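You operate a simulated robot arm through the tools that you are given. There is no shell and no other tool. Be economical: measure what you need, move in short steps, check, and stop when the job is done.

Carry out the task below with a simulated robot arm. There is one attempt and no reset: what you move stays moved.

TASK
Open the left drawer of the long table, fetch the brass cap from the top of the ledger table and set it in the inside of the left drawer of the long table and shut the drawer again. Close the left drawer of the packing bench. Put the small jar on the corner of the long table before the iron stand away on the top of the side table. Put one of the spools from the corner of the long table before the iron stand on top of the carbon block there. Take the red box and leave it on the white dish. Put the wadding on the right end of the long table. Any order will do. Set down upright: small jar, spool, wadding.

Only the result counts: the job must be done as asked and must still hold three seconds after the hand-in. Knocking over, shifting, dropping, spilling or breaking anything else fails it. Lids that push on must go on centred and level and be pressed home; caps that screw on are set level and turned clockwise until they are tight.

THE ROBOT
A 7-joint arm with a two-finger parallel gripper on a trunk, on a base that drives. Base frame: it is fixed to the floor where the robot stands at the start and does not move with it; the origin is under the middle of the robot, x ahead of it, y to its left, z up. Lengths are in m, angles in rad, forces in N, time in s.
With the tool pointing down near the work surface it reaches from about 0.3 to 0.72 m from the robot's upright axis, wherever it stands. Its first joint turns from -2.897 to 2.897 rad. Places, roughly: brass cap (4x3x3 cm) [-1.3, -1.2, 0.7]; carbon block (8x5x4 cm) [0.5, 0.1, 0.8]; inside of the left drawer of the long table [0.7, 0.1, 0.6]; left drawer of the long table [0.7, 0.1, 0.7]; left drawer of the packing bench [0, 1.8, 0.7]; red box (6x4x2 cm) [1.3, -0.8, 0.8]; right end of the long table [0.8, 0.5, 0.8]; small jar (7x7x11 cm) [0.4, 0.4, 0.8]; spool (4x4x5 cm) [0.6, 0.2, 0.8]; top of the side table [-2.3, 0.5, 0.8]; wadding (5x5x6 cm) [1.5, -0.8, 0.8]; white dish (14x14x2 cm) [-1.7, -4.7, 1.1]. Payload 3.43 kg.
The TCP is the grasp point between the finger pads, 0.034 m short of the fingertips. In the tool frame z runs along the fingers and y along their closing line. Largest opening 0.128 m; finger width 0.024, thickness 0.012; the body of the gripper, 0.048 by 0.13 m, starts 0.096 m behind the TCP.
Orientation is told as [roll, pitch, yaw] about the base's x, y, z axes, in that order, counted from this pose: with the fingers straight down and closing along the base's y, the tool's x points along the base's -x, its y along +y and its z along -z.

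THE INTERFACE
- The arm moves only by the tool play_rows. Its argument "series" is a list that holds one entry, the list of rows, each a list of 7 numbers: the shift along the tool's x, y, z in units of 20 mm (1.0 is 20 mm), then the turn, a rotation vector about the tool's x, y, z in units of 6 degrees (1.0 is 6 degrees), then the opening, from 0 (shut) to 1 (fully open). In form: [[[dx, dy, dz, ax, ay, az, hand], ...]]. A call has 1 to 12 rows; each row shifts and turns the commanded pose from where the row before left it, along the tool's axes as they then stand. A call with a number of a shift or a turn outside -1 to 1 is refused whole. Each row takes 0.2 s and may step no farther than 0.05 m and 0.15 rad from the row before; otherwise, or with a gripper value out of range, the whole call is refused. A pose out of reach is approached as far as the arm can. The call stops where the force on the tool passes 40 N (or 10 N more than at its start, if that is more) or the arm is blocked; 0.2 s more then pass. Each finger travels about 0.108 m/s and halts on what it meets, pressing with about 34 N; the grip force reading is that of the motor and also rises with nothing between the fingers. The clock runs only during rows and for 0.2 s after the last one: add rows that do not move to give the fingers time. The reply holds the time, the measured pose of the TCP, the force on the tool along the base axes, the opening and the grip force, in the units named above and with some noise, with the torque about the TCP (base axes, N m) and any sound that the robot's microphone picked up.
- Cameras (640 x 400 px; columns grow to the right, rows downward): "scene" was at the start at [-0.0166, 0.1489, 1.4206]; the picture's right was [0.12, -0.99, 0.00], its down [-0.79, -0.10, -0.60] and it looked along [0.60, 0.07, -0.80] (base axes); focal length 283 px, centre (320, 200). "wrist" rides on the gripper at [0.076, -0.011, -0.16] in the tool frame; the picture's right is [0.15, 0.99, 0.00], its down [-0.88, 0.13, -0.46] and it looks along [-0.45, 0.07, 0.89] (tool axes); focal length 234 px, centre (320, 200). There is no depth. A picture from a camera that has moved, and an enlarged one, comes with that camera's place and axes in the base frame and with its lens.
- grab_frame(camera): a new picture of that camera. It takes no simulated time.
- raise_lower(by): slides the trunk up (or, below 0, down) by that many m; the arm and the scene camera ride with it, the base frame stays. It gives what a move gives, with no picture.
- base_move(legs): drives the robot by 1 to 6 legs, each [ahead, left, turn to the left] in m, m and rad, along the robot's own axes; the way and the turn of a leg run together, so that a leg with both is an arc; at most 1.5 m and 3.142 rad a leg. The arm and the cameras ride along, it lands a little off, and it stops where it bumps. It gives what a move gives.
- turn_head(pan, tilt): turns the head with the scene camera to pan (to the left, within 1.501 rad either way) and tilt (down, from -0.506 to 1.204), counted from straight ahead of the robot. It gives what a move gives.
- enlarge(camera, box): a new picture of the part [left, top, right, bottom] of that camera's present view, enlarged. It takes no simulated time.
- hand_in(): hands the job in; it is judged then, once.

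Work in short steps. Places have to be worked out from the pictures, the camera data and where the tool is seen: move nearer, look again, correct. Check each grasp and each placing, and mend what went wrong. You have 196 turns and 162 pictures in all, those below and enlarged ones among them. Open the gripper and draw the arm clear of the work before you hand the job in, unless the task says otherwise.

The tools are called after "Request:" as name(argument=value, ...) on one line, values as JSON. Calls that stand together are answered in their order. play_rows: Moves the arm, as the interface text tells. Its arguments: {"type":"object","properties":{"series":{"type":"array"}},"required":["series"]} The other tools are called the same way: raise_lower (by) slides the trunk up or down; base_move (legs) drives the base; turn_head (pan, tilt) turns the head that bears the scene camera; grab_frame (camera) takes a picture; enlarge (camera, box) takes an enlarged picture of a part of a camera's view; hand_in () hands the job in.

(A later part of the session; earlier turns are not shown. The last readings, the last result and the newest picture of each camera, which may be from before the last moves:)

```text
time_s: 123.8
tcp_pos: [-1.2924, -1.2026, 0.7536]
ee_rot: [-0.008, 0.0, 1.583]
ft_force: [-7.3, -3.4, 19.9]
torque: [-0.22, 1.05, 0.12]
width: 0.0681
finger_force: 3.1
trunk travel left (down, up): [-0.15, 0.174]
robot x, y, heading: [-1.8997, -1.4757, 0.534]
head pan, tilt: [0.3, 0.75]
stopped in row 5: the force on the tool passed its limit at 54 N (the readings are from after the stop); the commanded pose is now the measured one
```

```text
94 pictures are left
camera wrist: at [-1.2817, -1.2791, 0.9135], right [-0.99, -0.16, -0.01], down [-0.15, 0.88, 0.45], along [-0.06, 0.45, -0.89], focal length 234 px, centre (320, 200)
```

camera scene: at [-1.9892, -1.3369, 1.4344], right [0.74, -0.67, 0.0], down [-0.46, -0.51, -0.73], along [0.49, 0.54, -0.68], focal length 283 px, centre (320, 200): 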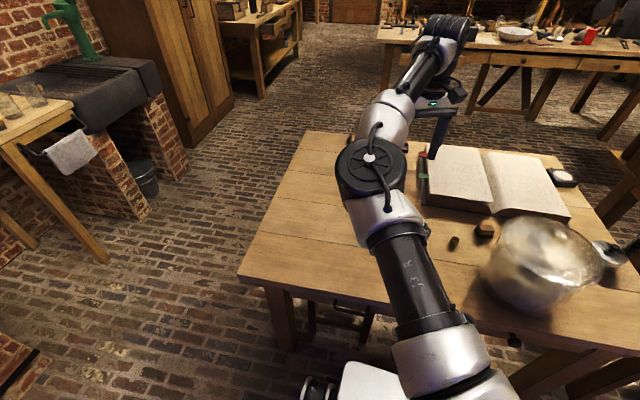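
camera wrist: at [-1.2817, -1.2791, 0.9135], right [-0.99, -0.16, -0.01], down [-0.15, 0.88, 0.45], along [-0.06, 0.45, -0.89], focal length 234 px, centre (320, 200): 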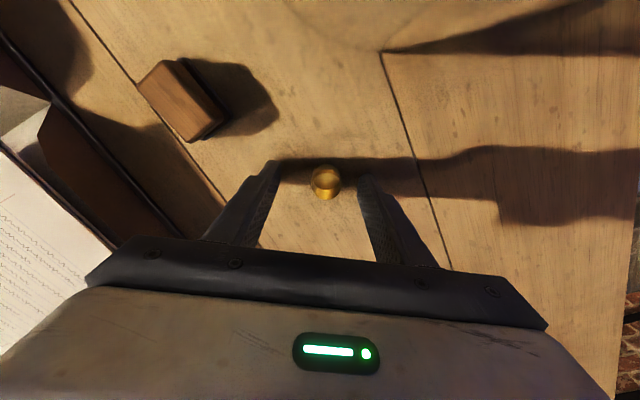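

The fingertips touched the table (so it is at 0.72). I rise 3 mm, centre on the cap and close gently.

Request:
play_rows(series=[[[0.2, 0.15, -0.15, 0, 0, 0, 0.5], [0, 0, 0, 0, 0, 0, 0.3], [0, 0, 0, 0, 0, 0, 0.12], [0, 0, 0, 0, 0, 0, 0.12], [0, 0, 0, 0, 0, 0, 0.12]]])

Request:
enlarge(camera="wrist", box=[256, 140, 384, 220])

```text
time_s: 125.0
tcp_pos: [-1.2964, -1.2046, 0.7536]
ee_rot: [-0.007, 0.0, 1.584]
ft_force: [-7.1, 2.3, 6.6]
torque: [0.04, 0.43, -0.08]
width: 0.0234
finger_force: 34.0
trunk travel left (down, up): [-0.15, 0.174]
robot x, y, heading: [-1.8957, -1.473, 0.537]
head pan, tilt: [0.3, 0.75]
```

```text
5.00 times, centred on (320, 180) of wrist
camera zoom: at [-1.2853, -1.2813, 0.9132], right [-0.99, -0.16, -0.01], down [-0.14, 0.88, 0.46], along [-0.07, 0.45, -0.89], focal length 1171 px, centre (320, 300)
```

zoom: 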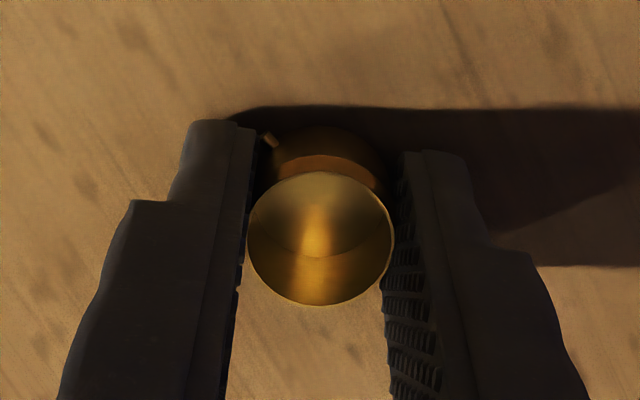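

The cap is gripped (23 mm). I lift gently and check it stays.

Request:
play_rows(series=[[[0, 0, -0.3, 0, 0, 0, 0.1], [0, 0, -0.7, 0, 0, 0, 0.1], [0, 0, -1, 0, 0, 0, 0.1], [0, 0, -1, 0, 0, 0, 0.1], [0, 0, -1, 0, 0, 0, 0.1], [0, 0, -1, 0, 0, 0, 0.1]]])

Request:
enlarge(camera="wrist", box=[256, 140, 384, 220])

```text
time_s: 126.4
tcp_pos: [-1.2955, -1.2039, 0.8549]
ee_rot: [-0.007, -0.001, 1.583]
ft_force: [-0.7, 0.0, 0.0]
torque: [-0.01, -0.01, 0.0]
width: 0.0231
finger_force: 34.1
trunk travel left (down, up): [-0.15, 0.174]
robot x, y, heading: [-1.8982, -1.4718, 0.536]
head pan, tilt: [0.3, 0.75]
```

```text
5.00 times, centred on (320, 180) of wrist
camera zoom: at [-1.2853, -1.2795, 1.0128], right [-0.99, -0.16, -0.01], down [-0.14, 0.88, 0.46], along [-0.07, 0.45, -0.89], focal length 1171 px, centre (320, 300)
```

zoom: 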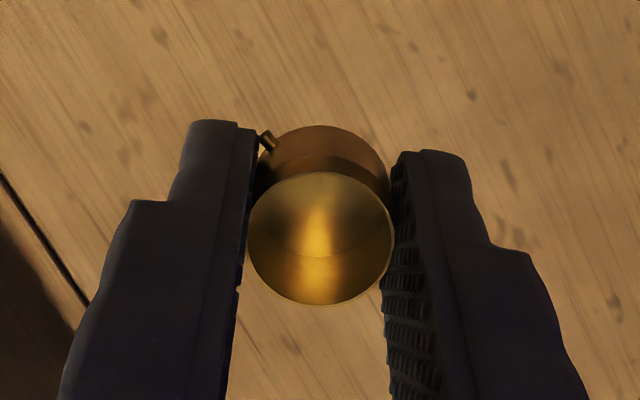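

The cap is firmly held. I raise the arm, restore the yaw, then retrace my way back: back off, round the corner and toward the long table.

Request:
play_rows(series=[[[0, 0, -1, 0, 0, 0, 0.1], [0, 0, -1, 0, 0, 0, 0.1], [0, 0, -1, 0, 0, 1, 0.1], [0, 0, -1, 0, 0, 1, 0.1], [0, 0, -1, 0, 0, 1, 0.1], [0, 0, -1, 0, 0, 1, 0.1], [0, 0, -1, 0, 0, 1, 0.1], [0, 0, -1, 0, 0, 1, 0.1], [0, 0, -1, 0, 0, 0, 0.1], [0, 0, -1, 0, 0, 0, 0.1]]])

Request:
base_move(legs=[[-0.15, 0, 0], [0, 0, -1.55], [-1.0, 0, 0]])

```text
time_s: 128.6
tcp_pos: [-1.2968, -1.2064, 1.0524]
ee_rot: [-0.004, -0.005, 0.952]
ft_force: [-1.0, 0.1, 0.5]
torque: [-0.02, 0.04, 0.01]
width: 0.0231
finger_force: 33.4
trunk travel left (down, up): [-0.15, 0.174]
robot x, y, heading: [-1.8977, -1.474, 0.533]
head pan, tilt: [0.3, 0.75]
```

```text
time_s: 138.7
tcp_pos: [-2.2883, -1.2824, 1.0528]
ee_rot: [-0.006, -0.004, -0.625]
ft_force: [0.1, -0.5, -0.9]
torque: [0.0, -0.01, -0.02]
width: 0.0232
finger_force: 34.2
trunk travel left (down, up): [-0.15, 0.174]
robot x, y, heading: [-2.5443, -0.6782, -1.045]
head pan, tilt: [0.3, 0.75]
```

On track. Next legs: turn, forward to about (-1.5, 0.06), then face the long table and drive to about x=-0.3.

Request:
base_move(legs=[[0, 0, 1.674], [1.27, 0, 0], [0, 0, -0.69], [1.15, 0, 0]])

Request:
turn_head(pan=0.0, tilt=0.7)

Request:
grab_frame(camera="scene")

```text
time_s: 156.5
tcp_pos: [0.3092, -0.2723, 1.0531]
ee_rot: [-0.005, -0.004, 0.296]
ft_force: [0.1, 0.0, -0.1]
torque: [-0.04, 0.05, 0.01]
width: 0.0234
finger_force: 33.8
trunk travel left (down, up): [-0.15, 0.174]
robot x, y, heading: [-0.3249, -0.1151, -0.125]
head pan, tilt: [0.3, 0.75]
```

```text
time_s: 157.3
tcp_pos: [0.3091, -0.273, 1.0522]
ee_rot: [-0.006, -0.005, 0.296]
ft_force: [0.0, -0.5, 0.1]
torque: [0.02, -0.01, 0.04]
width: 0.0231
finger_force: 33.9
trunk travel left (down, up): [-0.15, 0.174]
robot x, y, heading: [-0.3294, -0.1157, -0.123]
head pan, tilt: [0.0, 0.7]
```

```text
91 pictures are left
camera scene: at [-0.3149, 0.0244, 1.4386], right [-0.12, -0.99, 0.0], down [-0.64, 0.08, -0.76], along [0.76, -0.09, -0.64], focal length 283 px, centre (320, 200)
```

scene: 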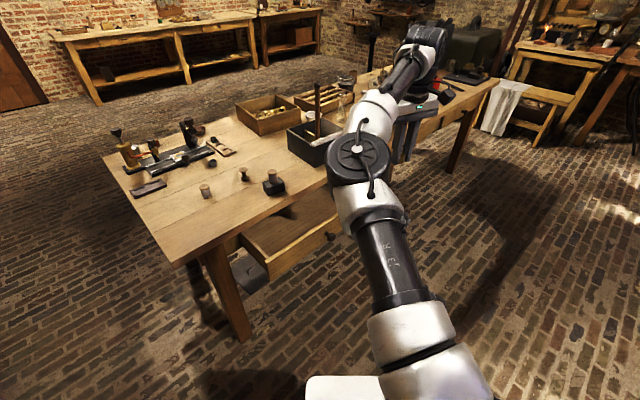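

I drive in to about (-0.08, -0.13) facing ahead, then bring the hand above the drawer opening.

Request:
base_move(legs=[[0, 0, 0.123], [0.25, 0, 0]])

Request:
turn_head(pan=0.1, tilt=0.9)

Request:
grab_frame(camera="scene")

```text
time_s: 159.8
tcp_pos: [0.5811, -0.1916, 1.0533]
ee_rot: [-0.003, -0.006, 0.421]
ft_force: [-0.3, -0.1, -0.3]
torque: [0.03, 0.01, 0.01]
width: 0.0231
finger_force: 33.7
trunk travel left (down, up): [-0.15, 0.174]
robot x, y, heading: [-0.0703, -0.1147, -0.0]
head pan, tilt: [0.0, 0.7]
```

```text
time_s: 160.5
tcp_pos: [0.5807, -0.1912, 1.0524]
ee_rot: [-0.007, -0.004, 0.421]
ft_force: [1.0, 0.6, -0.1]
torque: [-0.01, -0.01, 0.01]
width: 0.0234
finger_force: 34.4
trunk travel left (down, up): [-0.15, 0.174]
robot x, y, heading: [-0.067, -0.1167, 0.003]
head pan, tilt: [0.099, 0.901]
```

```text
90 pictures are left
camera scene: at [-0.0841, 0.0325, 1.4225], right [0.1, -0.99, 0.0], down [-0.78, -0.08, -0.62], along [0.62, 0.06, -0.78], focal length 283 px, centre (320, 200)
```

scene: 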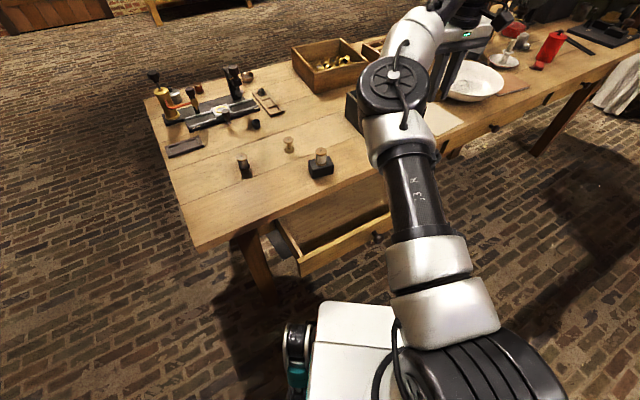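

I bring the hand above the drawer opening (target about (0.473, -0.054)), align the yaw to 0.63, and look with the wrist camera.

Request:
play_rows(series=[[[0.3, 1, 0, 0, 0, 0, 0.1], [0.3, 1, 0, 0, 0, 0, 0.1], [0.3, 1, 0, 0, 0, 0, 0.1], [0.3, 1, 0, 0, 0, 0, 0.1], [0.3, 1, 0, 0, 0, 0, 0.1], [0.3, 1, 0, 0, 0, 0, 0.1], [0.3, 1, 0, 0, 0, 0, 0.1], [0, 1, 0, 0, 0, 0, 0.1], [0, 0.5, 0, 0, 0, 0, 0.1], [0, 0, 1, 0, 0, -1, 0.1], [0, 0, 1, 0, 0, -1, 0.1]]])

Request:
grab_frame(camera="wrist")

Request:
grab_frame(camera="scene")

```text
time_s: 162.9
tcp_pos: [0.4734, -0.0532, 1.0125]
ee_rot: [-0.006, -0.004, 0.63]
ft_force: [-0.1, 0.6, -0.1]
torque: [0.0, 0.03, -0.01]
width: 0.0232
finger_force: 34.2
trunk travel left (down, up): [-0.15, 0.174]
robot x, y, heading: [-0.0677, -0.1139, 0.005]
head pan, tilt: [0.099, 0.901]
```

```text
89 pictures are left
camera wrist: at [0.4179, -0.1079, 1.1715], right [-0.7, 0.71, -0.01], down [0.63, 0.63, 0.46], along [0.33, 0.32, -0.89], focal length 234 px, centre (320, 200)
```

wrist: 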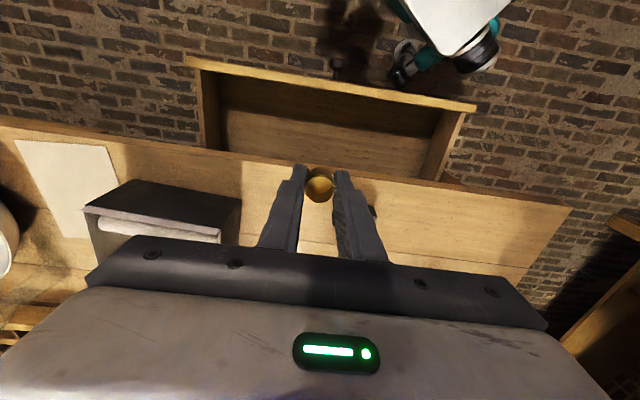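

```text
88 pictures are left
camera scene: at [-0.0842, 0.0325, 1.4225], right [0.1, -0.99, 0.0], down [-0.78, -0.08, -0.62], along [0.62, 0.06, -0.78], focal length 283 px, centre (320, 200)
```

scene: 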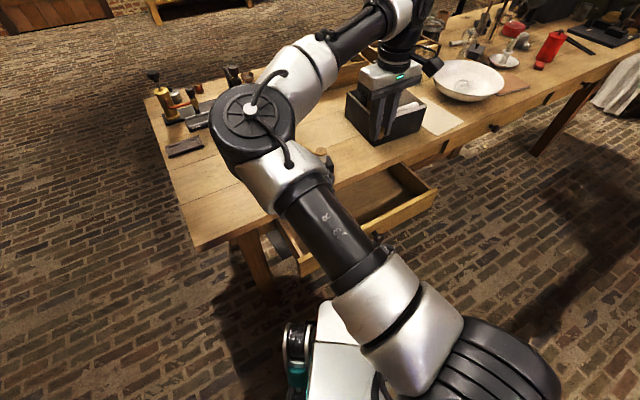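

The hand is centred over the exposed interior. I descend 24 cm.

Request:
play_rows(series=[[[0, 0, 1, 0, 0, 0, 0.1], [0, 0, 1, 0, 0, 0, 0.1], [0, 0, 1, 0, 0, 0, 0.1], [0, 0, 1, 0, 0, 0, 0.1], [0, 0, 1, 0, 0, 0, 0.1], [0, 0, 1, 0, 0, 0, 0.1], [0, 0, 1, 0, 0, 0, 0.1], [0, 0, 1, 0, 0, 0, 0.1], [0, 0, 1, 0, 0, 0, 0.1], [0, 0, 1, 0, 0, 0, 0.1], [0, 0, 1, 0, 0, 0, 0.1], [0, 0, 1, 0, 0, 0, 0.1]]])

Request:
grab_frame(camera="wrist")

```text
time_s: 165.5
tcp_pos: [0.4752, -0.0542, 0.7724]
ee_rot: [-0.008, -0.005, 0.63]
ft_force: [0.4, 0.1, -1.0]
torque: [0.0, -0.02, 0.01]
width: 0.0235
finger_force: 34.5
trunk travel left (down, up): [-0.15, 0.174]
robot x, y, heading: [-0.0696, -0.1127, -0.0]
head pan, tilt: [0.099, 0.901]
```

```text
87 pictures are left
camera wrist: at [0.4196, -0.1088, 0.9303], right [-0.7, 0.71, -0.01], down [0.63, 0.63, 0.46], along [0.33, 0.32, -0.89], focal length 234 px, centre (320, 200)
```

wrist: 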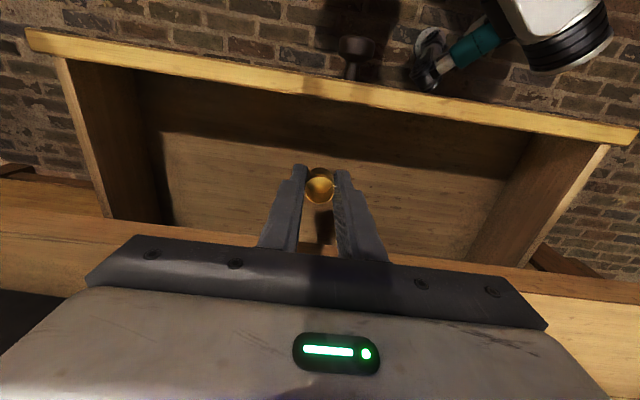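

Clear inside the drawer. I descend further 7 cm, then in small steps to touch.

Request:
play_rows(series=[[[0, 0, 1, 0, 0, 0, 0.1], [0, 0, 1, 0, 0, 0, 0.1], [0, 0, 1, 0, 0, 0, 0.1], [0, 0, 0.5, 0, 0, 0, 0.1]]])

Request:
grab_frame(camera="wrist")

```text
time_s: 166.5
tcp_pos: [0.4767, -0.0554, 0.7017]
ee_rot: [-0.008, -0.005, 0.632]
ft_force: [-0.1, -0.3, -0.1]
torque: [-0.02, -0.01, 0.0]
width: 0.0233
finger_force: 34.1
trunk travel left (down, up): [-0.15, 0.174]
robot x, y, heading: [-0.0704, -0.1141, 0.001]
head pan, tilt: [0.099, 0.901]
```

```text
86 pictures are left
camera wrist: at [0.4212, -0.1092, 0.8605], right [-0.7, 0.71, -0.01], down [0.63, 0.63, 0.46], along [0.33, 0.32, -0.89], focal length 234 px, centre (320, 200)
```

wrist: 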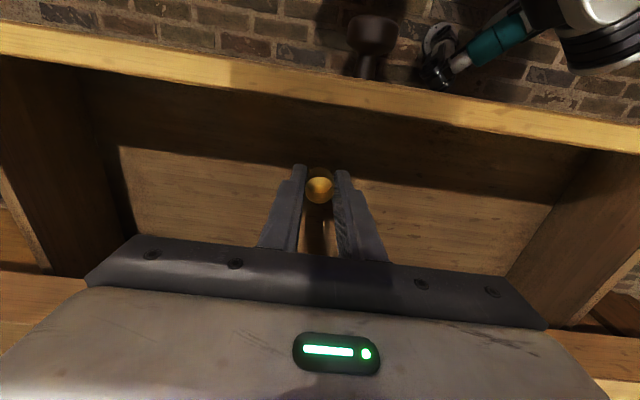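

I keep lowering in 6 mm rows, checking for contact.

Request:
play_rows(series=[[[0, 0, 0.4, 0, 0, 0, 0.1], [0, 0, 0.4, 0, 0, 0, 0.1], [0, 0, 0.4, 0, 0, 0, 0.1]]])

Request:
grab_frame(camera="wrist")

```text
time_s: 167.3
tcp_pos: [0.4759, -0.0537, 0.6775]
ee_rot: [-0.008, -0.004, 0.63]
ft_force: [-0.3, 0.2, -0.9]
torque: [0.02, -0.01, -0.03]
width: 0.0232
finger_force: 33.7
trunk travel left (down, up): [-0.15, 0.174]
robot x, y, heading: [-0.07, -0.1168, -0.001]
head pan, tilt: [0.099, 0.901]
```

```text
85 pictures are left
camera wrist: at [0.4208, -0.1086, 0.837], right [-0.7, 0.71, -0.01], down [0.63, 0.63, 0.46], along [0.33, 0.32, -0.89], focal length 234 px, centre (320, 200)
```

wrist: 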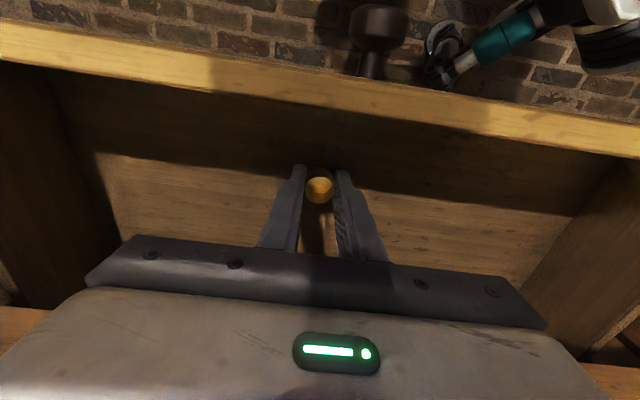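

Roughly 1–2 cm remain by the look. I go on in 4 mm rows.

Request:
play_rows(series=[[[0, 0, 0.2, 0, 0, 0, 0.1], [0, 0, 0.2, 0, 0, 0, 0.1], [0, 0, 0.2, 0, 0, 0, 0.1]]])

Request:
play_rows(series=[[[0, 0, 0.15, 0, 0, 0, 0.1], [0, 0, 0.15, 0, 0, 0, 0.1]]])

```text
time_s: 168.1
tcp_pos: [0.4762, -0.0554, 0.671]
ee_rot: [-0.009, -0.01, 0.629]
ft_force: [-3.5, 3.8, 39.3]
torque: [0.35, 0.91, -0.25]
width: 0.0234
finger_force: 34.2
trunk travel left (down, up): [-0.15, 0.174]
robot x, y, heading: [-0.0679, -0.1171, 0.002]
head pan, tilt: [0.099, 0.901]
```

```text
time_s: 168.4
tcp_pos: [0.4795, -0.0518, 0.6708]
ee_rot: [-0.008, -0.014, 0.631]
ft_force: [-1.1, 4.0, 22.9]
torque: [0.29, 0.51, -0.22]
width: 0.023
finger_force: 34.4
trunk travel left (down, up): [-0.15, 0.174]
robot x, y, heading: [-0.0689, -0.1159, 0.002]
head pan, tilt: [0.099, 0.901]
stopped in row 1: the force on the tool passed its limit at 55 N (the readings are from after the stop); the commanded pose is now the measured one
```

The cap rests on the drawer floor. I relieve slightly, open and rise.

Request:
play_rows(series=[[[0, 0, -0.1, 0, 0, 0, 0.1], [0, 0, 0, 0, 0, 0, 0.4], [0, 0, 0, 0, 0, 0, 0.4], [0, 0, -0.5, 0, 0, 0, 0.4], [0, 0, -1, 0, 0, 0, 0.4], [0, 0, -1, 0, 0, 0, 0.4], [0, 0, -1, 0, 0, 0, 0.4]]])

Request:
grab_frame(camera="wrist")

```text
time_s: 170.0
tcp_pos: [0.4771, -0.0531, 0.7394]
ee_rot: [-0.007, -0.009, 0.632]
ft_force: [-0.1, -0.5, -0.3]
torque: [0.0, -0.04, 0.02]
width: 0.0512
finger_force: 0.0
trunk travel left (down, up): [-0.15, 0.174]
robot x, y, heading: [-0.063, -0.1132, 0.004]
head pan, tilt: [0.099, 0.901]
```

```text
84 pictures are left
camera wrist: at [0.4213, -0.1089, 0.8982], right [-0.7, 0.71, -0.01], down [0.63, 0.62, 0.46], along [0.33, 0.32, -0.89], focal length 234 px, centre (320, 200)
```

wrist: 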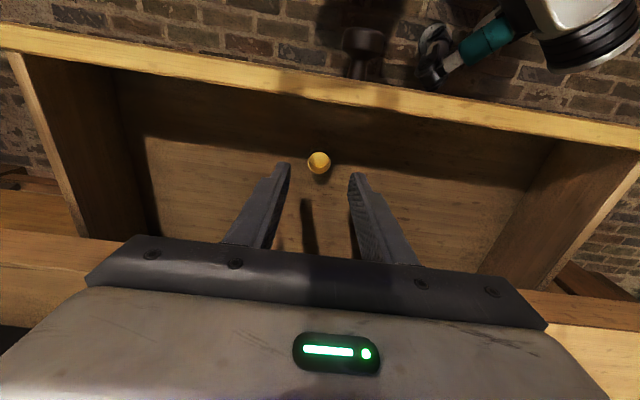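

The cap stands in the drawer. Now to shut it: I rise, move outward past the drawer front, and tilt the tool 45° again in front of the knob.

Request:
play_rows(series=[[[0, 0, -1, 0, 0, 0, 0.6], [0, 0, -1, 0, 0, 0, 0.6], [0, 0, -1, 0, 0, 0, 0.6], [0, 0, -1, 0, 0, 0, 0.6], [0, 0, -1, 0, 0, 0, 0.6], [0, 0, -1, 0, 0, 0, 0.6], [0, 0, -1, 0, 0, 0, 0.6], [0, 0, -1, 0, 0, 0, 0.6], [0, 0, -0.5, 0, 0, 0, 0.6]]])

Request:
play_rows(series=[[[1, 0.3, 0, 0, -1, 0, 0.6], [0.8, 0.3, -0.2, 0, -1, 0, 0.6], [0.8, 0.3, -0.3, 0, -1, 0, 0.6], [0.8, 0, -0.4, 0, -1, 0, 0.6], [0.8, 0, -0.5, 0, -1, 0, 0.6], [0.7, 0, -0.6, 0, -1, 0, 0.6], [0.7, 0, -0.7, 0, -1, 0, 0.6], [0.7, 0, -0.7, 0, -0.5, 0, 0.6], [0.7, 0, -0.7, 0, 0, 0, 0.6]]])

Request:
grab_frame(camera="scene")

```text
time_s: 172.0
tcp_pos: [0.4757, -0.0545, 0.9121]
ee_rot: [-0.009, -0.007, 0.631]
ft_force: [0.1, -0.9, 0.4]
torque: [0.02, -0.01, 0.0]
width: 0.0767
finger_force: 0.0
trunk travel left (down, up): [-0.15, 0.174]
robot x, y, heading: [-0.0685, -0.1135, 0.005]
head pan, tilt: [0.099, 0.901]
```

```text
time_s: 174.0
tcp_pos: [0.3338, -0.1401, 0.9271]
ee_rot: [-0.007, -0.794, 0.638]
ft_force: [0.1, 0.6, 0.4]
torque: [-0.01, 0.0, 0.0]
width: 0.077
finger_force: 0.1
out of reach, approached as far as the arm can: row 9
trunk travel left (down, up): [-0.15, 0.174]
robot x, y, heading: [-0.067, -0.1142, 0.001]
head pan, tilt: [0.099, 0.901]
```

```text
83 pictures are left
camera scene: at [-0.0841, 0.0327, 1.4225], right [0.1, -0.99, 0.0], down [-0.78, -0.08, -0.62], along [0.62, 0.06, -0.78], focal length 283 px, centre (320, 200)
```

scene: 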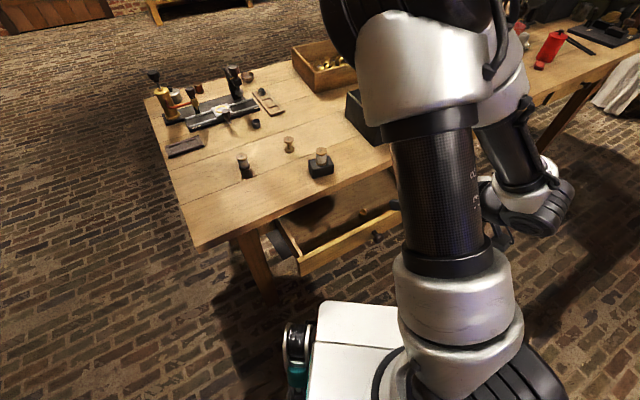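

I lower in front of the knob.

Request:
play_rows(series=[[[1, 0, 1, 0, 0, 0, 0.6], [1, 0, 1, 0, 0, 0, 0.6], [1, 0, 1, 0, 0, 0, 0.6], [1, 0, 1, 0, 0, 0, 0.6], [1, 0, 1, 0, 0, 0, 0.6], [1, 0, 1, 0, 0, 0, 0.6], [1, 0, 1, 0, 0, 0, 0.6]]])

Request:
grab_frame(camera="wrist")

```text
time_s: 175.6
tcp_pos: [0.3372, -0.1406, 0.7292]
ee_rot: [-0.011, -0.793, 0.637]
ft_force: [0.3, -1.1, 0.1]
torque: [0.03, 0.03, -0.02]
width: 0.0769
finger_force: 0.1
trunk travel left (down, up): [-0.15, 0.174]
robot x, y, heading: [-0.0695, -0.1115, 0.005]
head pan, tilt: [0.099, 0.901]
```

```text
82 pictures are left
camera wrist: at [0.2083, -0.2487, 0.7874], right [-0.67, 0.74, -0.11], down [0.15, 0.28, 0.95], along [0.73, 0.61, -0.3], focal length 234 px, centre (320, 200)
```

wrist: 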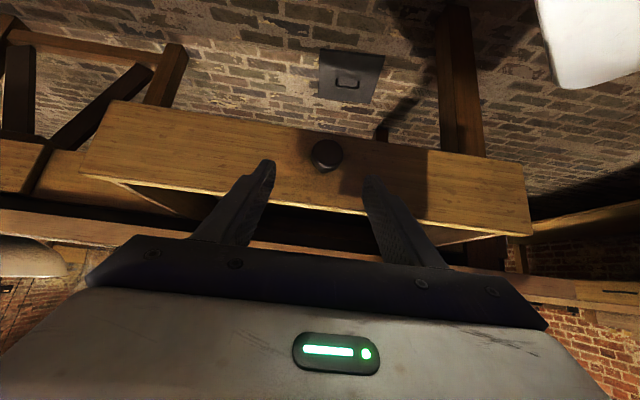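

Aligned with the knob. I advance along the tool axis to straddle it with the tips near the drawer front.

Request:
play_rows(series=[[[0, 0.1, 1, 0, 0, 0, 0.6], [0, 0.1, 1, 0, 0, 0, 0.6], [0, 0, 1, 0, 0, 0, 0.6], [0, 0, 0.6, 0, 0, 0, 0.6]]])

Request:
grab_frame(camera="wrist")

```text
time_s: 176.6
tcp_pos: [0.3759, -0.1069, 0.6788]
ee_rot: [-0.011, -0.793, 0.638]
ft_force: [-0.5, 0.1, -0.1]
torque: [-0.01, 0.01, 0.06]
width: 0.0768
finger_force: 0.1
trunk travel left (down, up): [-0.15, 0.174]
robot x, y, heading: [-0.0664, -0.1079, 0.003]
head pan, tilt: [0.099, 0.901]
```

```text
81 pictures are left
camera wrist: at [0.2477, -0.2154, 0.7376], right [-0.67, 0.74, -0.11], down [0.16, 0.28, 0.95], along [0.73, 0.61, -0.3], focal length 234 px, centre (320, 200)
```

wrist: 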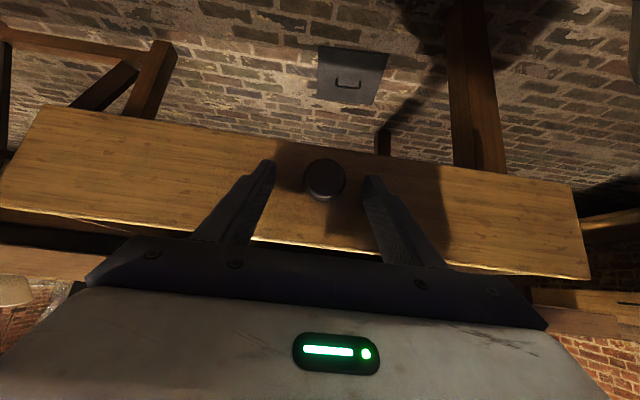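

The knob sits between the fingers. I push inward along the normal at a gentle pace.

Request:
play_rows(series=[[[-0.2, 0, 0.25, 0, 0, 0, 0.6], [-0.3, 0, 0.35, 0, 0, 0, 0.6], [-0.4, 0, 0.4, 0, 0, 0, 0.6], [-0.5, 0, 0.5, 0, 0, 0, 0.6], [-0.5, 0, 0.5, 0, 0, 0, 0.6], [-0.5, 0, 0.5, 0, 0, 0, 0.6], [-0.5, 0, 0.5, 0, 0, 0, 0.6], [-0.5, 0, 0.5, 0, 0, 0, 0.6], [-0.5, 0, 0.5, 0, 0, 0, 0.6]]])

Request:
grab_frame(camera="wrist")

```text
time_s: 178.6
tcp_pos: [0.4677, -0.0405, 0.6778]
ee_rot: [-0.013, -0.797, 0.637]
ft_force: [0.5, -0.1, 0.3]
torque: [-0.01, -0.01, -0.02]
width: 0.0771
finger_force: 0.0
trunk travel left (down, up): [-0.15, 0.174]
robot x, y, heading: [-0.0682, -0.1167, 0.003]
head pan, tilt: [0.099, 0.901]
```

```text
80 pictures are left
camera wrist: at [0.3393, -0.1482, 0.7352], right [-0.67, 0.74, -0.11], down [0.15, 0.28, 0.95], along [0.73, 0.61, -0.3], focal length 234 px, centre (320, 200)
```

wrist: 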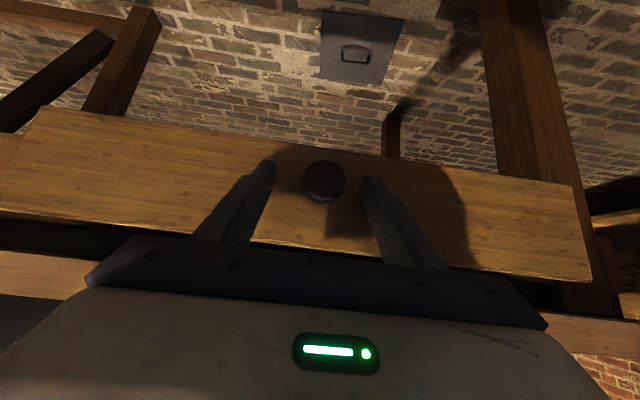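

The drawer moves with the hand; about 6–7 cm remain. I continue until the force shows it is shut.

Request:
play_rows(series=[[[-0.5, 0, 0.5, 0, 0, 0, 0.6], [-0.5, 0, 0.5, 0, 0, 0, 0.6], [-0.5, 0, 0.5, 0, 0, 0, 0.6], [-0.4, 0, 0.4, 0, 0, 0, 0.6], [-0.3, 0, 0.3, 0, 0, 0, 0.6], [-0.2, 0, 0.2, 0, 0, 0, 0.6], [-0.2, 0, 0.2, 0, 0, 0, 0.6], [-0.2, 0, 0.2, 0, 0, 0, 0.6]]])

Request:
grab_frame(camera="wrist")

Request:
grab_frame(camera="scene")

```text
time_s: 180.1
tcp_pos: [0.5212, -0.0055, 0.6775]
ee_rot: [-0.014, -0.785, 0.637]
ft_force: [-4.4, -4.1, 3.6]
torque: [0.13, 0.13, 0.28]
width: 0.077
finger_force: 0.1
trunk travel left (down, up): [-0.15, 0.174]
robot x, y, heading: [-0.0656, -0.1164, -0.001]
head pan, tilt: [0.099, 0.901]
stopped in row 7: the force on the tool passed its limit at 46 N (the readings are from after the stop); the commanded pose is now the measured one
```

```text
79 pictures are left
camera wrist: at [0.3928, -0.1126, 0.7368], right [-0.66, 0.74, -0.11], down [0.16, 0.29, 0.94], along [0.73, 0.61, -0.31], focal length 234 px, centre (320, 200)
```

wrist: 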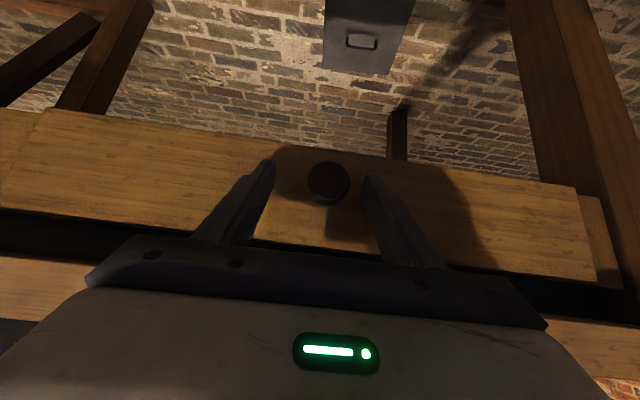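

```text
78 pictures are left
camera scene: at [-0.0851, 0.032, 1.4225], right [0.1, -0.99, 0.0], down [-0.78, -0.08, -0.62], along [0.62, 0.06, -0.78], focal length 283 px, centre (320, 200)
```

scene: 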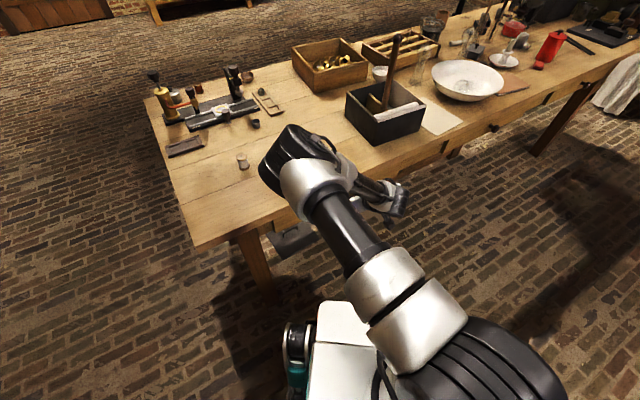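

TCP n=0.4195 equals the contact value of the originally shut drawer, so it is shut. I retreat outward and then up, and check that the elbow has not touched anything.

Request:
play_rows(series=[[[0.7, 0, -0.7, 0, 0, 0, 0.6], [0.7, 0, -0.7, 0, 0, 0, 0.6], [0.7, 0, -0.7, 0, 0, 0, 0.6], [0.7, 0, -0.7, 0, 0, 0, 0.6], [0.7, 0, -0.7, 0, 0, 0, 0.6], [0.7, 0, -0.7, 0, 0, 0, 0.6]]])

Request:
grab_frame(camera="scene")

```text
time_s: 181.5
tcp_pos: [0.4272, -0.0735, 0.6765]
ee_rot: [-0.011, -0.785, 0.637]
ft_force: [0.1, -0.5, -1.3]
torque: [0.02, -0.02, -0.01]
width: 0.0768
finger_force: 0.2
trunk travel left (down, up): [-0.15, 0.174]
robot x, y, heading: [-0.0694, -0.1144, 0.006]
head pan, tilt: [0.099, 0.901]
```

```text
77 pictures are left
camera scene: at [-0.0846, 0.0324, 1.4225], right [0.1, -0.99, 0.0], down [-0.78, -0.08, -0.62], along [0.62, 0.06, -0.78], focal length 283 px, centre (320, 200)
```

scene: 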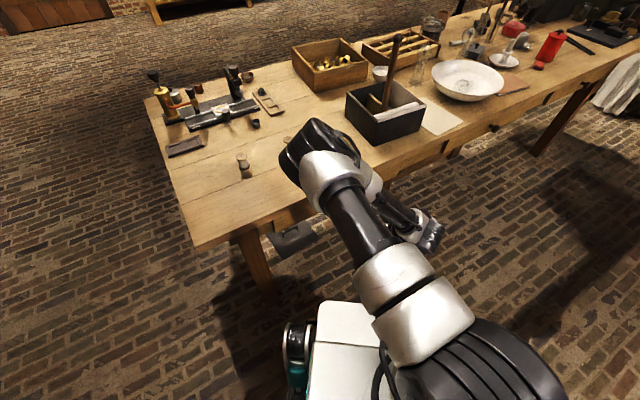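

I back the base off 0.35 m, then look at the table.

Request:
base_move(legs=[[-0.35, 0, 0]])

Request:
turn_head(pan=0.1, tilt=0.7)

Request:
grab_frame(camera="scene")

```text
time_s: 183.8
tcp_pos: [0.0707, -0.0757, 0.6762]
ee_rot: [-0.011, -0.783, 0.629]
ft_force: [-0.2, 0.3, 0.2]
torque: [-0.01, 0.03, -0.01]
width: 0.0769
finger_force: 0.2
trunk travel left (down, up): [-0.15, 0.174]
robot x, y, heading: [-0.4281, -0.1129, -0.008]
head pan, tilt: [0.099, 0.901]
```

```text
time_s: 184.6
tcp_pos: [0.0704, -0.0773, 0.6773]
ee_rot: [-0.01, -0.784, 0.628]
ft_force: [-0.8, 0.1, -0.4]
torque: [0.0, 0.01, -0.01]
width: 0.0769
finger_force: 0.1
trunk travel left (down, up): [-0.15, 0.174]
robot x, y, heading: [-0.4221, -0.1141, -0.01]
head pan, tilt: [0.099, 0.7]
```

```text
76 pictures are left
camera scene: at [-0.4299, 0.0344, 1.4386], right [0.09, -1.0, 0.0], down [-0.64, -0.06, -0.76], along [0.76, 0.07, -0.64], focal length 283 px, centre (320, 200)
```

scene: 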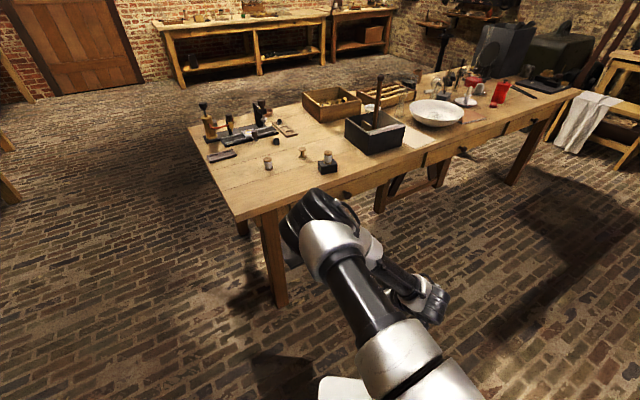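

The stack is intact and the drawer is shut. I raise the arm and right the tool to a travel pose.

Request:
play_rows(series=[[[-1, 0, -1, 0, 0, 0, 0.6], [-1, 0, -1, 0, 0, 0, 0.6], [-1, 0, -1, 0, 0, 0, 0.6], [-1, 0, -1, 0, 0, 0, 0.6], [-1, 0, -1, 0, 0, 0, 0.6], [-1, 0, -1, 0, 0, 0, 0.6], [-1, 0, -1, 0, 0, 0, 0.6], [-1, 0, -1, 0, 0, 0, 0.6], [-1, 0, -1, 0, 0, 0, 0.6], [-1, 0, -1, 0, 0, 0, 0.6]]])

Request:
play_rows(series=[[[-1, 0, 0, 0, 1, 0.6, 0.6], [-1, 0, 0, 0, 1, 0.6, 0.6], [-0.5, 0, 0, 0, 1, 0.6, 0.6], [0, 0, 0, 0, 1, 0.6, 0.6], [0, 0, 0, 0, 1, 0.6, 0.6], [0, 0, 0, 0, 1, 0, 0.6], [0, 0, 0, 0, 1, 0, 0.6], [0, 0, 0, 0, 0.5, 0, 0.6]]])

Request:
turn_head(pan=1.3, tilt=0.5)

Request:
grab_frame(camera="scene")

```text
time_s: 186.8
tcp_pos: [0.0694, -0.0749, 0.9607]
ee_rot: [-0.009, -0.786, 0.627]
ft_force: [-0.3, 0.4, 0.0]
torque: [0.03, 0.02, -0.02]
width: 0.0768
finger_force: 0.0
trunk travel left (down, up): [-0.15, 0.174]
robot x, y, heading: [-0.427, -0.1142, -0.011]
head pan, tilt: [0.099, 0.7]
```

```text
time_s: 188.6
tcp_pos: [0.1022, -0.0557, 0.9911]
ee_rot: [0.143, 0.026, 0.353]
ft_force: [0.4, 1.0, -0.6]
torque: [-0.03, -0.01, 0.0]
width: 0.0768
finger_force: 0.0
trunk travel left (down, up): [-0.15, 0.174]
robot x, y, heading: [-0.4237, -0.1135, -0.006]
head pan, tilt: [0.099, 0.7]
```

```text
time_s: 190.0
tcp_pos: [0.1017, -0.0547, 0.9912]
ee_rot: [0.145, 0.024, 0.352]
ft_force: [-0.4, 0.2, -0.2]
torque: [0.0, 0.03, 0.03]
width: 0.0769
finger_force: 0.0
trunk travel left (down, up): [-0.15, 0.174]
robot x, y, heading: [-0.4244, -0.1145, -0.006]
head pan, tilt: [1.3, 0.499]
```

```text
75 pictures are left
camera scene: at [-0.4894, 0.1141, 1.4564], right [0.96, -0.28, 0.0], down [-0.13, -0.46, -0.88], along [0.24, 0.84, -0.48], focal length 283 px, centre (320, 200)
```

scene: 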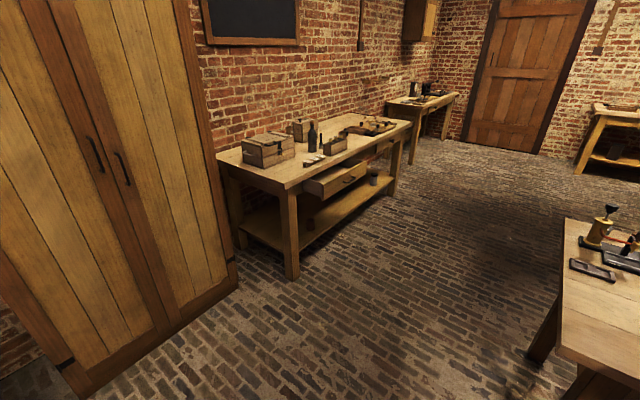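

Drawer front of the packing bench is near (0.04, 1.64), to be pushed along about (-0.57, 0.82). I sidestep around the long table's corner, turn to face the bench, and slide in front of the drawer.

Request:
base_move(legs=[[0.0, 0.86, 0], [0, 0, 1.1], [0, 0, 1.09], [-0.16, -0.84, 0]])

Request:
turn_head(pan=0.0, tilt=0.75)

Request:
grab_frame(camera="scene")

```text
time_s: 212.3
tcp_pos: [0.0166, 1.4865, 0.9922]
ee_rot: [0.145, 0.024, 2.523]
ft_force: [0.4, 0.5, 0.2]
torque: [0.02, -0.01, 0.0]
width: 0.0768
finger_force: 0.0
trunk travel left (down, up): [-0.15, 0.174]
robot x, y, heading: [0.3651, 1.0856, 2.164]
head pan, tilt: [1.3, 0.499]
```

```text
time_s: 213.8
tcp_pos: [0.019, 1.488, 0.9917]
ee_rot: [0.145, 0.025, 2.524]
ft_force: [0.2, -0.1, 0.8]
torque: [-0.02, 0.0, 0.01]
width: 0.0767
finger_force: 0.0
trunk travel left (down, up): [-0.15, 0.174]
robot x, y, heading: [0.3643, 1.0846, 2.162]
head pan, tilt: [0.0, 0.75]
```

```text
74 pictures are left
camera scene: at [0.2527, 1.001, 1.4344], right [0.83, 0.56, 0.0], down [0.38, -0.56, -0.73], along [-0.41, 0.61, -0.68], focal length 283 px, centre (320, 200)
```

scene: 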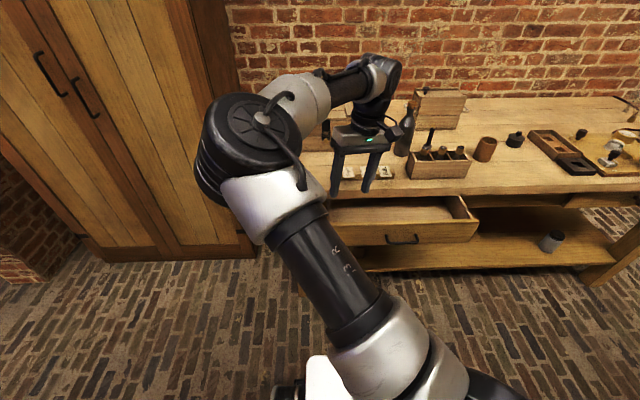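

The handle is about 0.62 m ahead and 0.145 m to the right of the robot; the drawer protrudes about 10 cm. I straighten the tool, align its yaw with the robot, and draw it back and right.

Request:
play_rows(series=[[[0.5, 0, 0, 0.7, 0, 0, 0], [0.5, 0, 0, 0.68, 0.2, 0, 0], [0.5, 0, 0, 0, 0, 1, 0], [0.5, 0, 0, 0, 0, 1, 0], [0.5, -1, 0, 0, 0, 1, 0], [0.5, -1, 0, 0, 0, 0.44, 0], [0.5, -1, 0, 0, 0, 0, 0], [0, -1, 0, 0, -1, 0, 0], [0, -1, 0, 0, -1, 0, 0], [0, 0, 0, 0, -1, 0, 0], [0, 0, 0, 0, -1, 0, 0], [0, 0, 0, 0, -1, 0, 0]]])

Request:
play_rows(series=[[[0, 0, 0, 0, -1, 0, 0], [0, 0, 0, 0, -1, 0, 0], [0, 0, 0, 0, -0.5, 0, 0], [1, 0, 1, 0, 0, 0, 0], [1, 0, 1, 0, 0, 0, 0], [1, 0, 1, 0, 0, 0, 0], [1, 0, 1, 0, 0, 0, 0]]])

Request:
grab_frame(camera="wrist")

Request:
grab_frame(camera="scene")

```text
time_s: 216.3
tcp_pos: [0.1493, 1.4973, 0.9951]
ee_rot: [-0.015, -0.482, 2.171]
ft_force: [-0.6, 0.3, -0.3]
torque: [0.03, 0.01, 0.01]
width: 0.0
finger_force: 33.0
trunk travel left (down, up): [-0.15, 0.174]
robot x, y, heading: [0.3628, 1.089, 2.166]
head pan, tilt: [0.0, 0.75]
```

```text
time_s: 217.9
tcp_pos: [0.1522, 1.496, 0.8823]
ee_rot: [-0.02, -0.742, 2.179]
ft_force: [-0.1, -0.2, -0.7]
torque: [-0.01, 0.0, -0.02]
width: 0.0
finger_force: 33.5
trunk travel left (down, up): [-0.15, 0.174]
robot x, y, heading: [0.3669, 1.0837, 2.166]
head pan, tilt: [0.0, 0.75]
```

```text
73 pictures are left
camera wrist: at [0.2524, 1.3654, 0.948], right [-0.76, -0.64, -0.11], down [-0.31, 0.2, 0.93], along [-0.57, 0.74, -0.35], focal length 234 px, centre (320, 200)
```

wrist: 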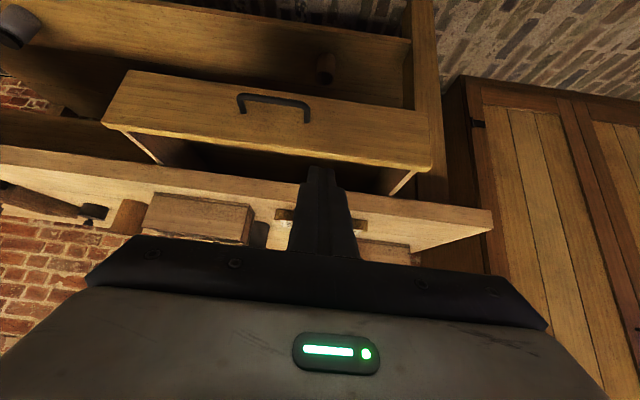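

```text
72 pictures are left
camera scene: at [0.2528, 1.001, 1.4345], right [0.83, 0.56, 0.0], down [0.38, -0.57, -0.73], along [-0.41, 0.61, -0.68], focal length 283 px, centre (320, 200)
```

scene: 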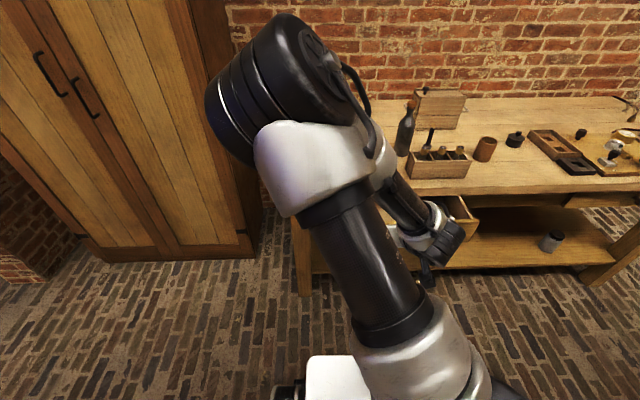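

The handle is near (0.137, 1.674, 0.66). I shift 8.6 cm right and lower the closed fist to its height.

Request:
play_rows(series=[[[0, -1, 0, 0, 0, 0, 0], [0, -1, 0, 0, 0, 0, 0], [0, -1, 0, 0, 0, 0, 0], [0, -1, 0, 0, 0, 0, 0], [1, -0.3, 1, 0, 0, 0, 0], [1, 0, 1, 0, 0, 0, 0], [1, 0, 1, 0, 0, 0, 0], [1, 0, 1, 0, 0, 0, 0], [1, 0, 1, 0, 0, 0, 0], [1, 0, 1, 0, 0, 0, 0], [0.4, 0, 0.4, 0, 0, 0, 0]]])

Request:
base_move(legs=[[0.09, -0.1, 0]])

Request:
grab_frame(camera="wrist")

```text
time_s: 220.3
tcp_pos: [0.2296, 1.5407, 0.7028]
ee_rot: [-0.021, -0.742, 2.178]
ft_force: [0.4, 1.1, -0.2]
torque: [0.0, 0.0, -0.01]
width: 0.0
finger_force: 32.8
trunk travel left (down, up): [-0.15, 0.174]
robot x, y, heading: [0.3628, 1.0886, 2.163]
head pan, tilt: [0.0, 0.75]
```

```text
time_s: 222.0
tcp_pos: [0.2604, 1.6681, 0.7027]
ee_rot: [-0.021, -0.745, 2.183]
ft_force: [0.2, 0.6, 0.0]
torque: [0.02, 0.02, 0.02]
width: 0.0
finger_force: 33.2
trunk travel left (down, up): [-0.15, 0.174]
robot x, y, heading: [0.3995, 1.2133, 2.169]
head pan, tilt: [0.0, 0.75]
```

```text
71 pictures are left
camera wrist: at [0.3619, 1.5386, 0.7688], right [-0.76, -0.64, -0.11], down [-0.31, 0.2, 0.93], along [-0.58, 0.74, -0.35], focal length 234 px, centre (320, 200)
```

wrist: 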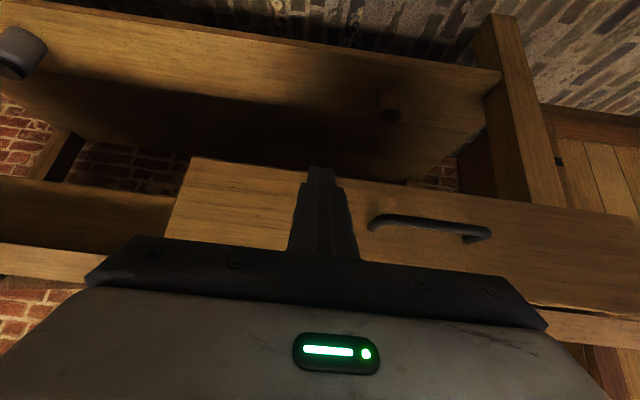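

I had shifted too far right; the handle is 12–13 cm to the left of the hand at z≈0.69. I shift the tool left accordingly.

Request:
play_rows(series=[[[0, 1, 0, 0, 0, 0, 0], [0, 1, 0, 0, 0, 0, 0], [0, 1, 0, 0, 0, 0, 0], [0, 1, 0, 0, 0, 0, 0], [0, 1, 0, 0, 0, 0, 0], [0, 1, 0, 0, 0, 0, 0], [0, 0.4, 0, 0, 0, 0, 0]]])

Request:
grab_frame(camera="wrist")

```text
time_s: 223.6
tcp_pos: [0.1556, 1.5974, 0.7013]
ee_rot: [-0.02, -0.744, 2.183]
ft_force: [-0.2, -0.5, 0.0]
torque: [-0.01, 0.02, 0.01]
width: 0.0
finger_force: 33.2
trunk travel left (down, up): [-0.15, 0.174]
robot x, y, heading: [0.3995, 1.2149, 2.163]
head pan, tilt: [0.0, 0.75]
```

```text
70 pictures are left
camera wrist: at [0.2555, 1.4668, 0.7675], right [-0.76, -0.64, -0.11], down [-0.31, 0.2, 0.93], along [-0.58, 0.74, -0.35], focal length 234 px, centre (320, 200)
```

wrist: 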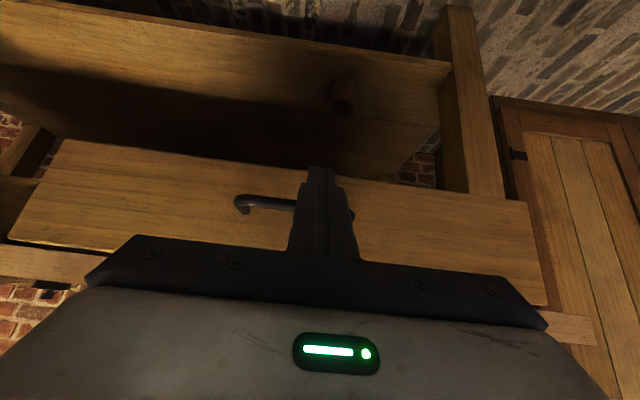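

The fist is at the handle's height. I raise 1 cm and push forward along the normal until it stops.

Request:
play_rows(series=[[[-0.35, 0, -0.35, 0, 0, 0, 0], [-0.5, 0, 0.5, 0, 0, 0, 0], [-0.5, 0, 0.5, 0, 0, 0, 0], [-0.5, 0, 0.5, 0, 0, 0, 0], [-0.5, 0, 0.5, 0, 0, 0, 0], [-0.5, 0, 0.5, 0, 0, 0, 0], [-0.5, 0, 0.5, 0, 0, 0, 0]]])

Request:
grab_frame(camera="wrist")

```text
time_s: 225.2
tcp_pos: [0.1077, 1.6683, 0.7072]
ee_rot: [-0.02, -0.746, 2.182]
ft_force: [0.9, -0.4, -0.5]
torque: [0.03, -0.01, 0.05]
width: 0.0001
finger_force: 32.7
trunk travel left (down, up): [-0.15, 0.174]
robot x, y, heading: [0.3964, 1.214, 2.163]
head pan, tilt: [0.0, 0.75]
```

```text
69 pictures are left
camera wrist: at [0.2078, 1.5377, 0.7729], right [-0.76, -0.64, -0.11], down [-0.31, 0.2, 0.93], along [-0.58, 0.74, -0.35], focal length 234 px, centre (320, 200)
```

wrist: 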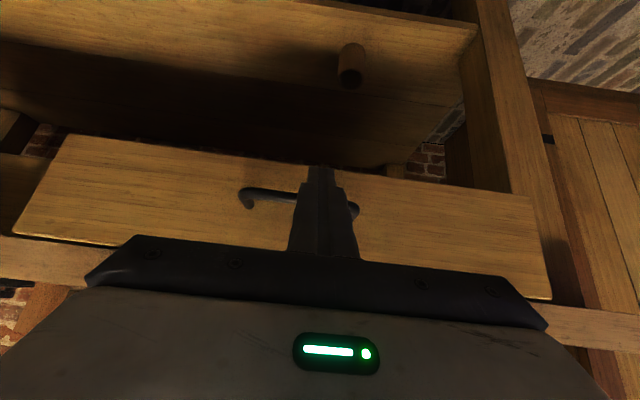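

Drawer is moving. I keep pushing until the force rises.

Request:
play_rows(series=[[[-0.5, 0, 0.5, 0, 0, 0, 0], [-0.5, 0, 0.5, 0, 0, 0, 0], [-0.5, 0, 0.5, 0, 0, 0, 0], [-0.5, 0, 0.5, 0, 0, 0, 0], [-0.4, 0, 0.4, 0, 0, 0, 0], [-0.3, 0, 0.3, 0, 0, 0, 0], [-0.3, 0, 0.3, 0, 0, 0, 0], [-0.3, 0, 0.3, 0, 0, 0, 0]]])

Request:
grab_frame(camera="wrist")

Request:
grab_frame(camera="scene")

```text
time_s: 227.0
tcp_pos: [0.0624, 1.7357, 0.6968]
ee_rot: [-0.028, -0.721, 2.185]
ft_force: [-0.7, -0.1, -0.1]
torque: [0.03, 0.0, -0.03]
width: 0.0
finger_force: 32.5
trunk travel left (down, up): [-0.15, 0.174]
robot x, y, heading: [0.4011, 1.2126, 2.165]
head pan, tilt: [0.0, 0.75]
stopped in row 8: the force on the tool passed its limit at 56 N (the readings are from after the stop); the commanded pose is now the measured one
```

```text
68 pictures are left
camera wrist: at [0.1629, 1.6061, 0.7657], right [-0.76, -0.65, -0.12], down [-0.33, 0.21, 0.92], along [-0.57, 0.73, -0.37], focal length 234 px, centre (320, 200)
```

wrist: 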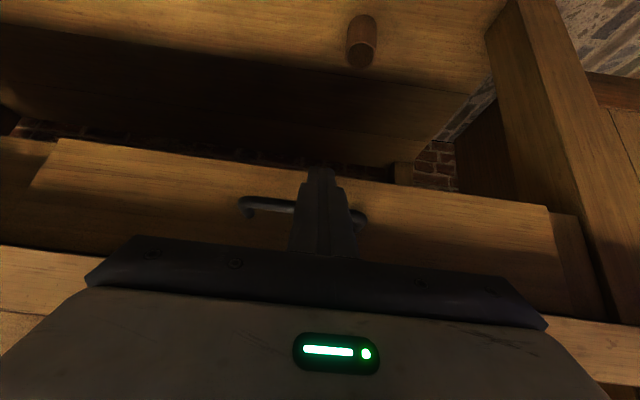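

```text
67 pictures are left
camera scene: at [0.2871, 1.1292, 1.4345], right [0.83, 0.56, 0.0], down [0.38, -0.56, -0.73], along [-0.41, 0.6, -0.68], focal length 283 px, centre (320, 200)
```

scene: 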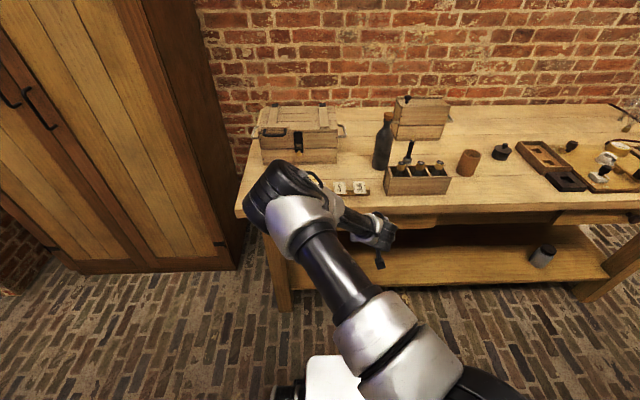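

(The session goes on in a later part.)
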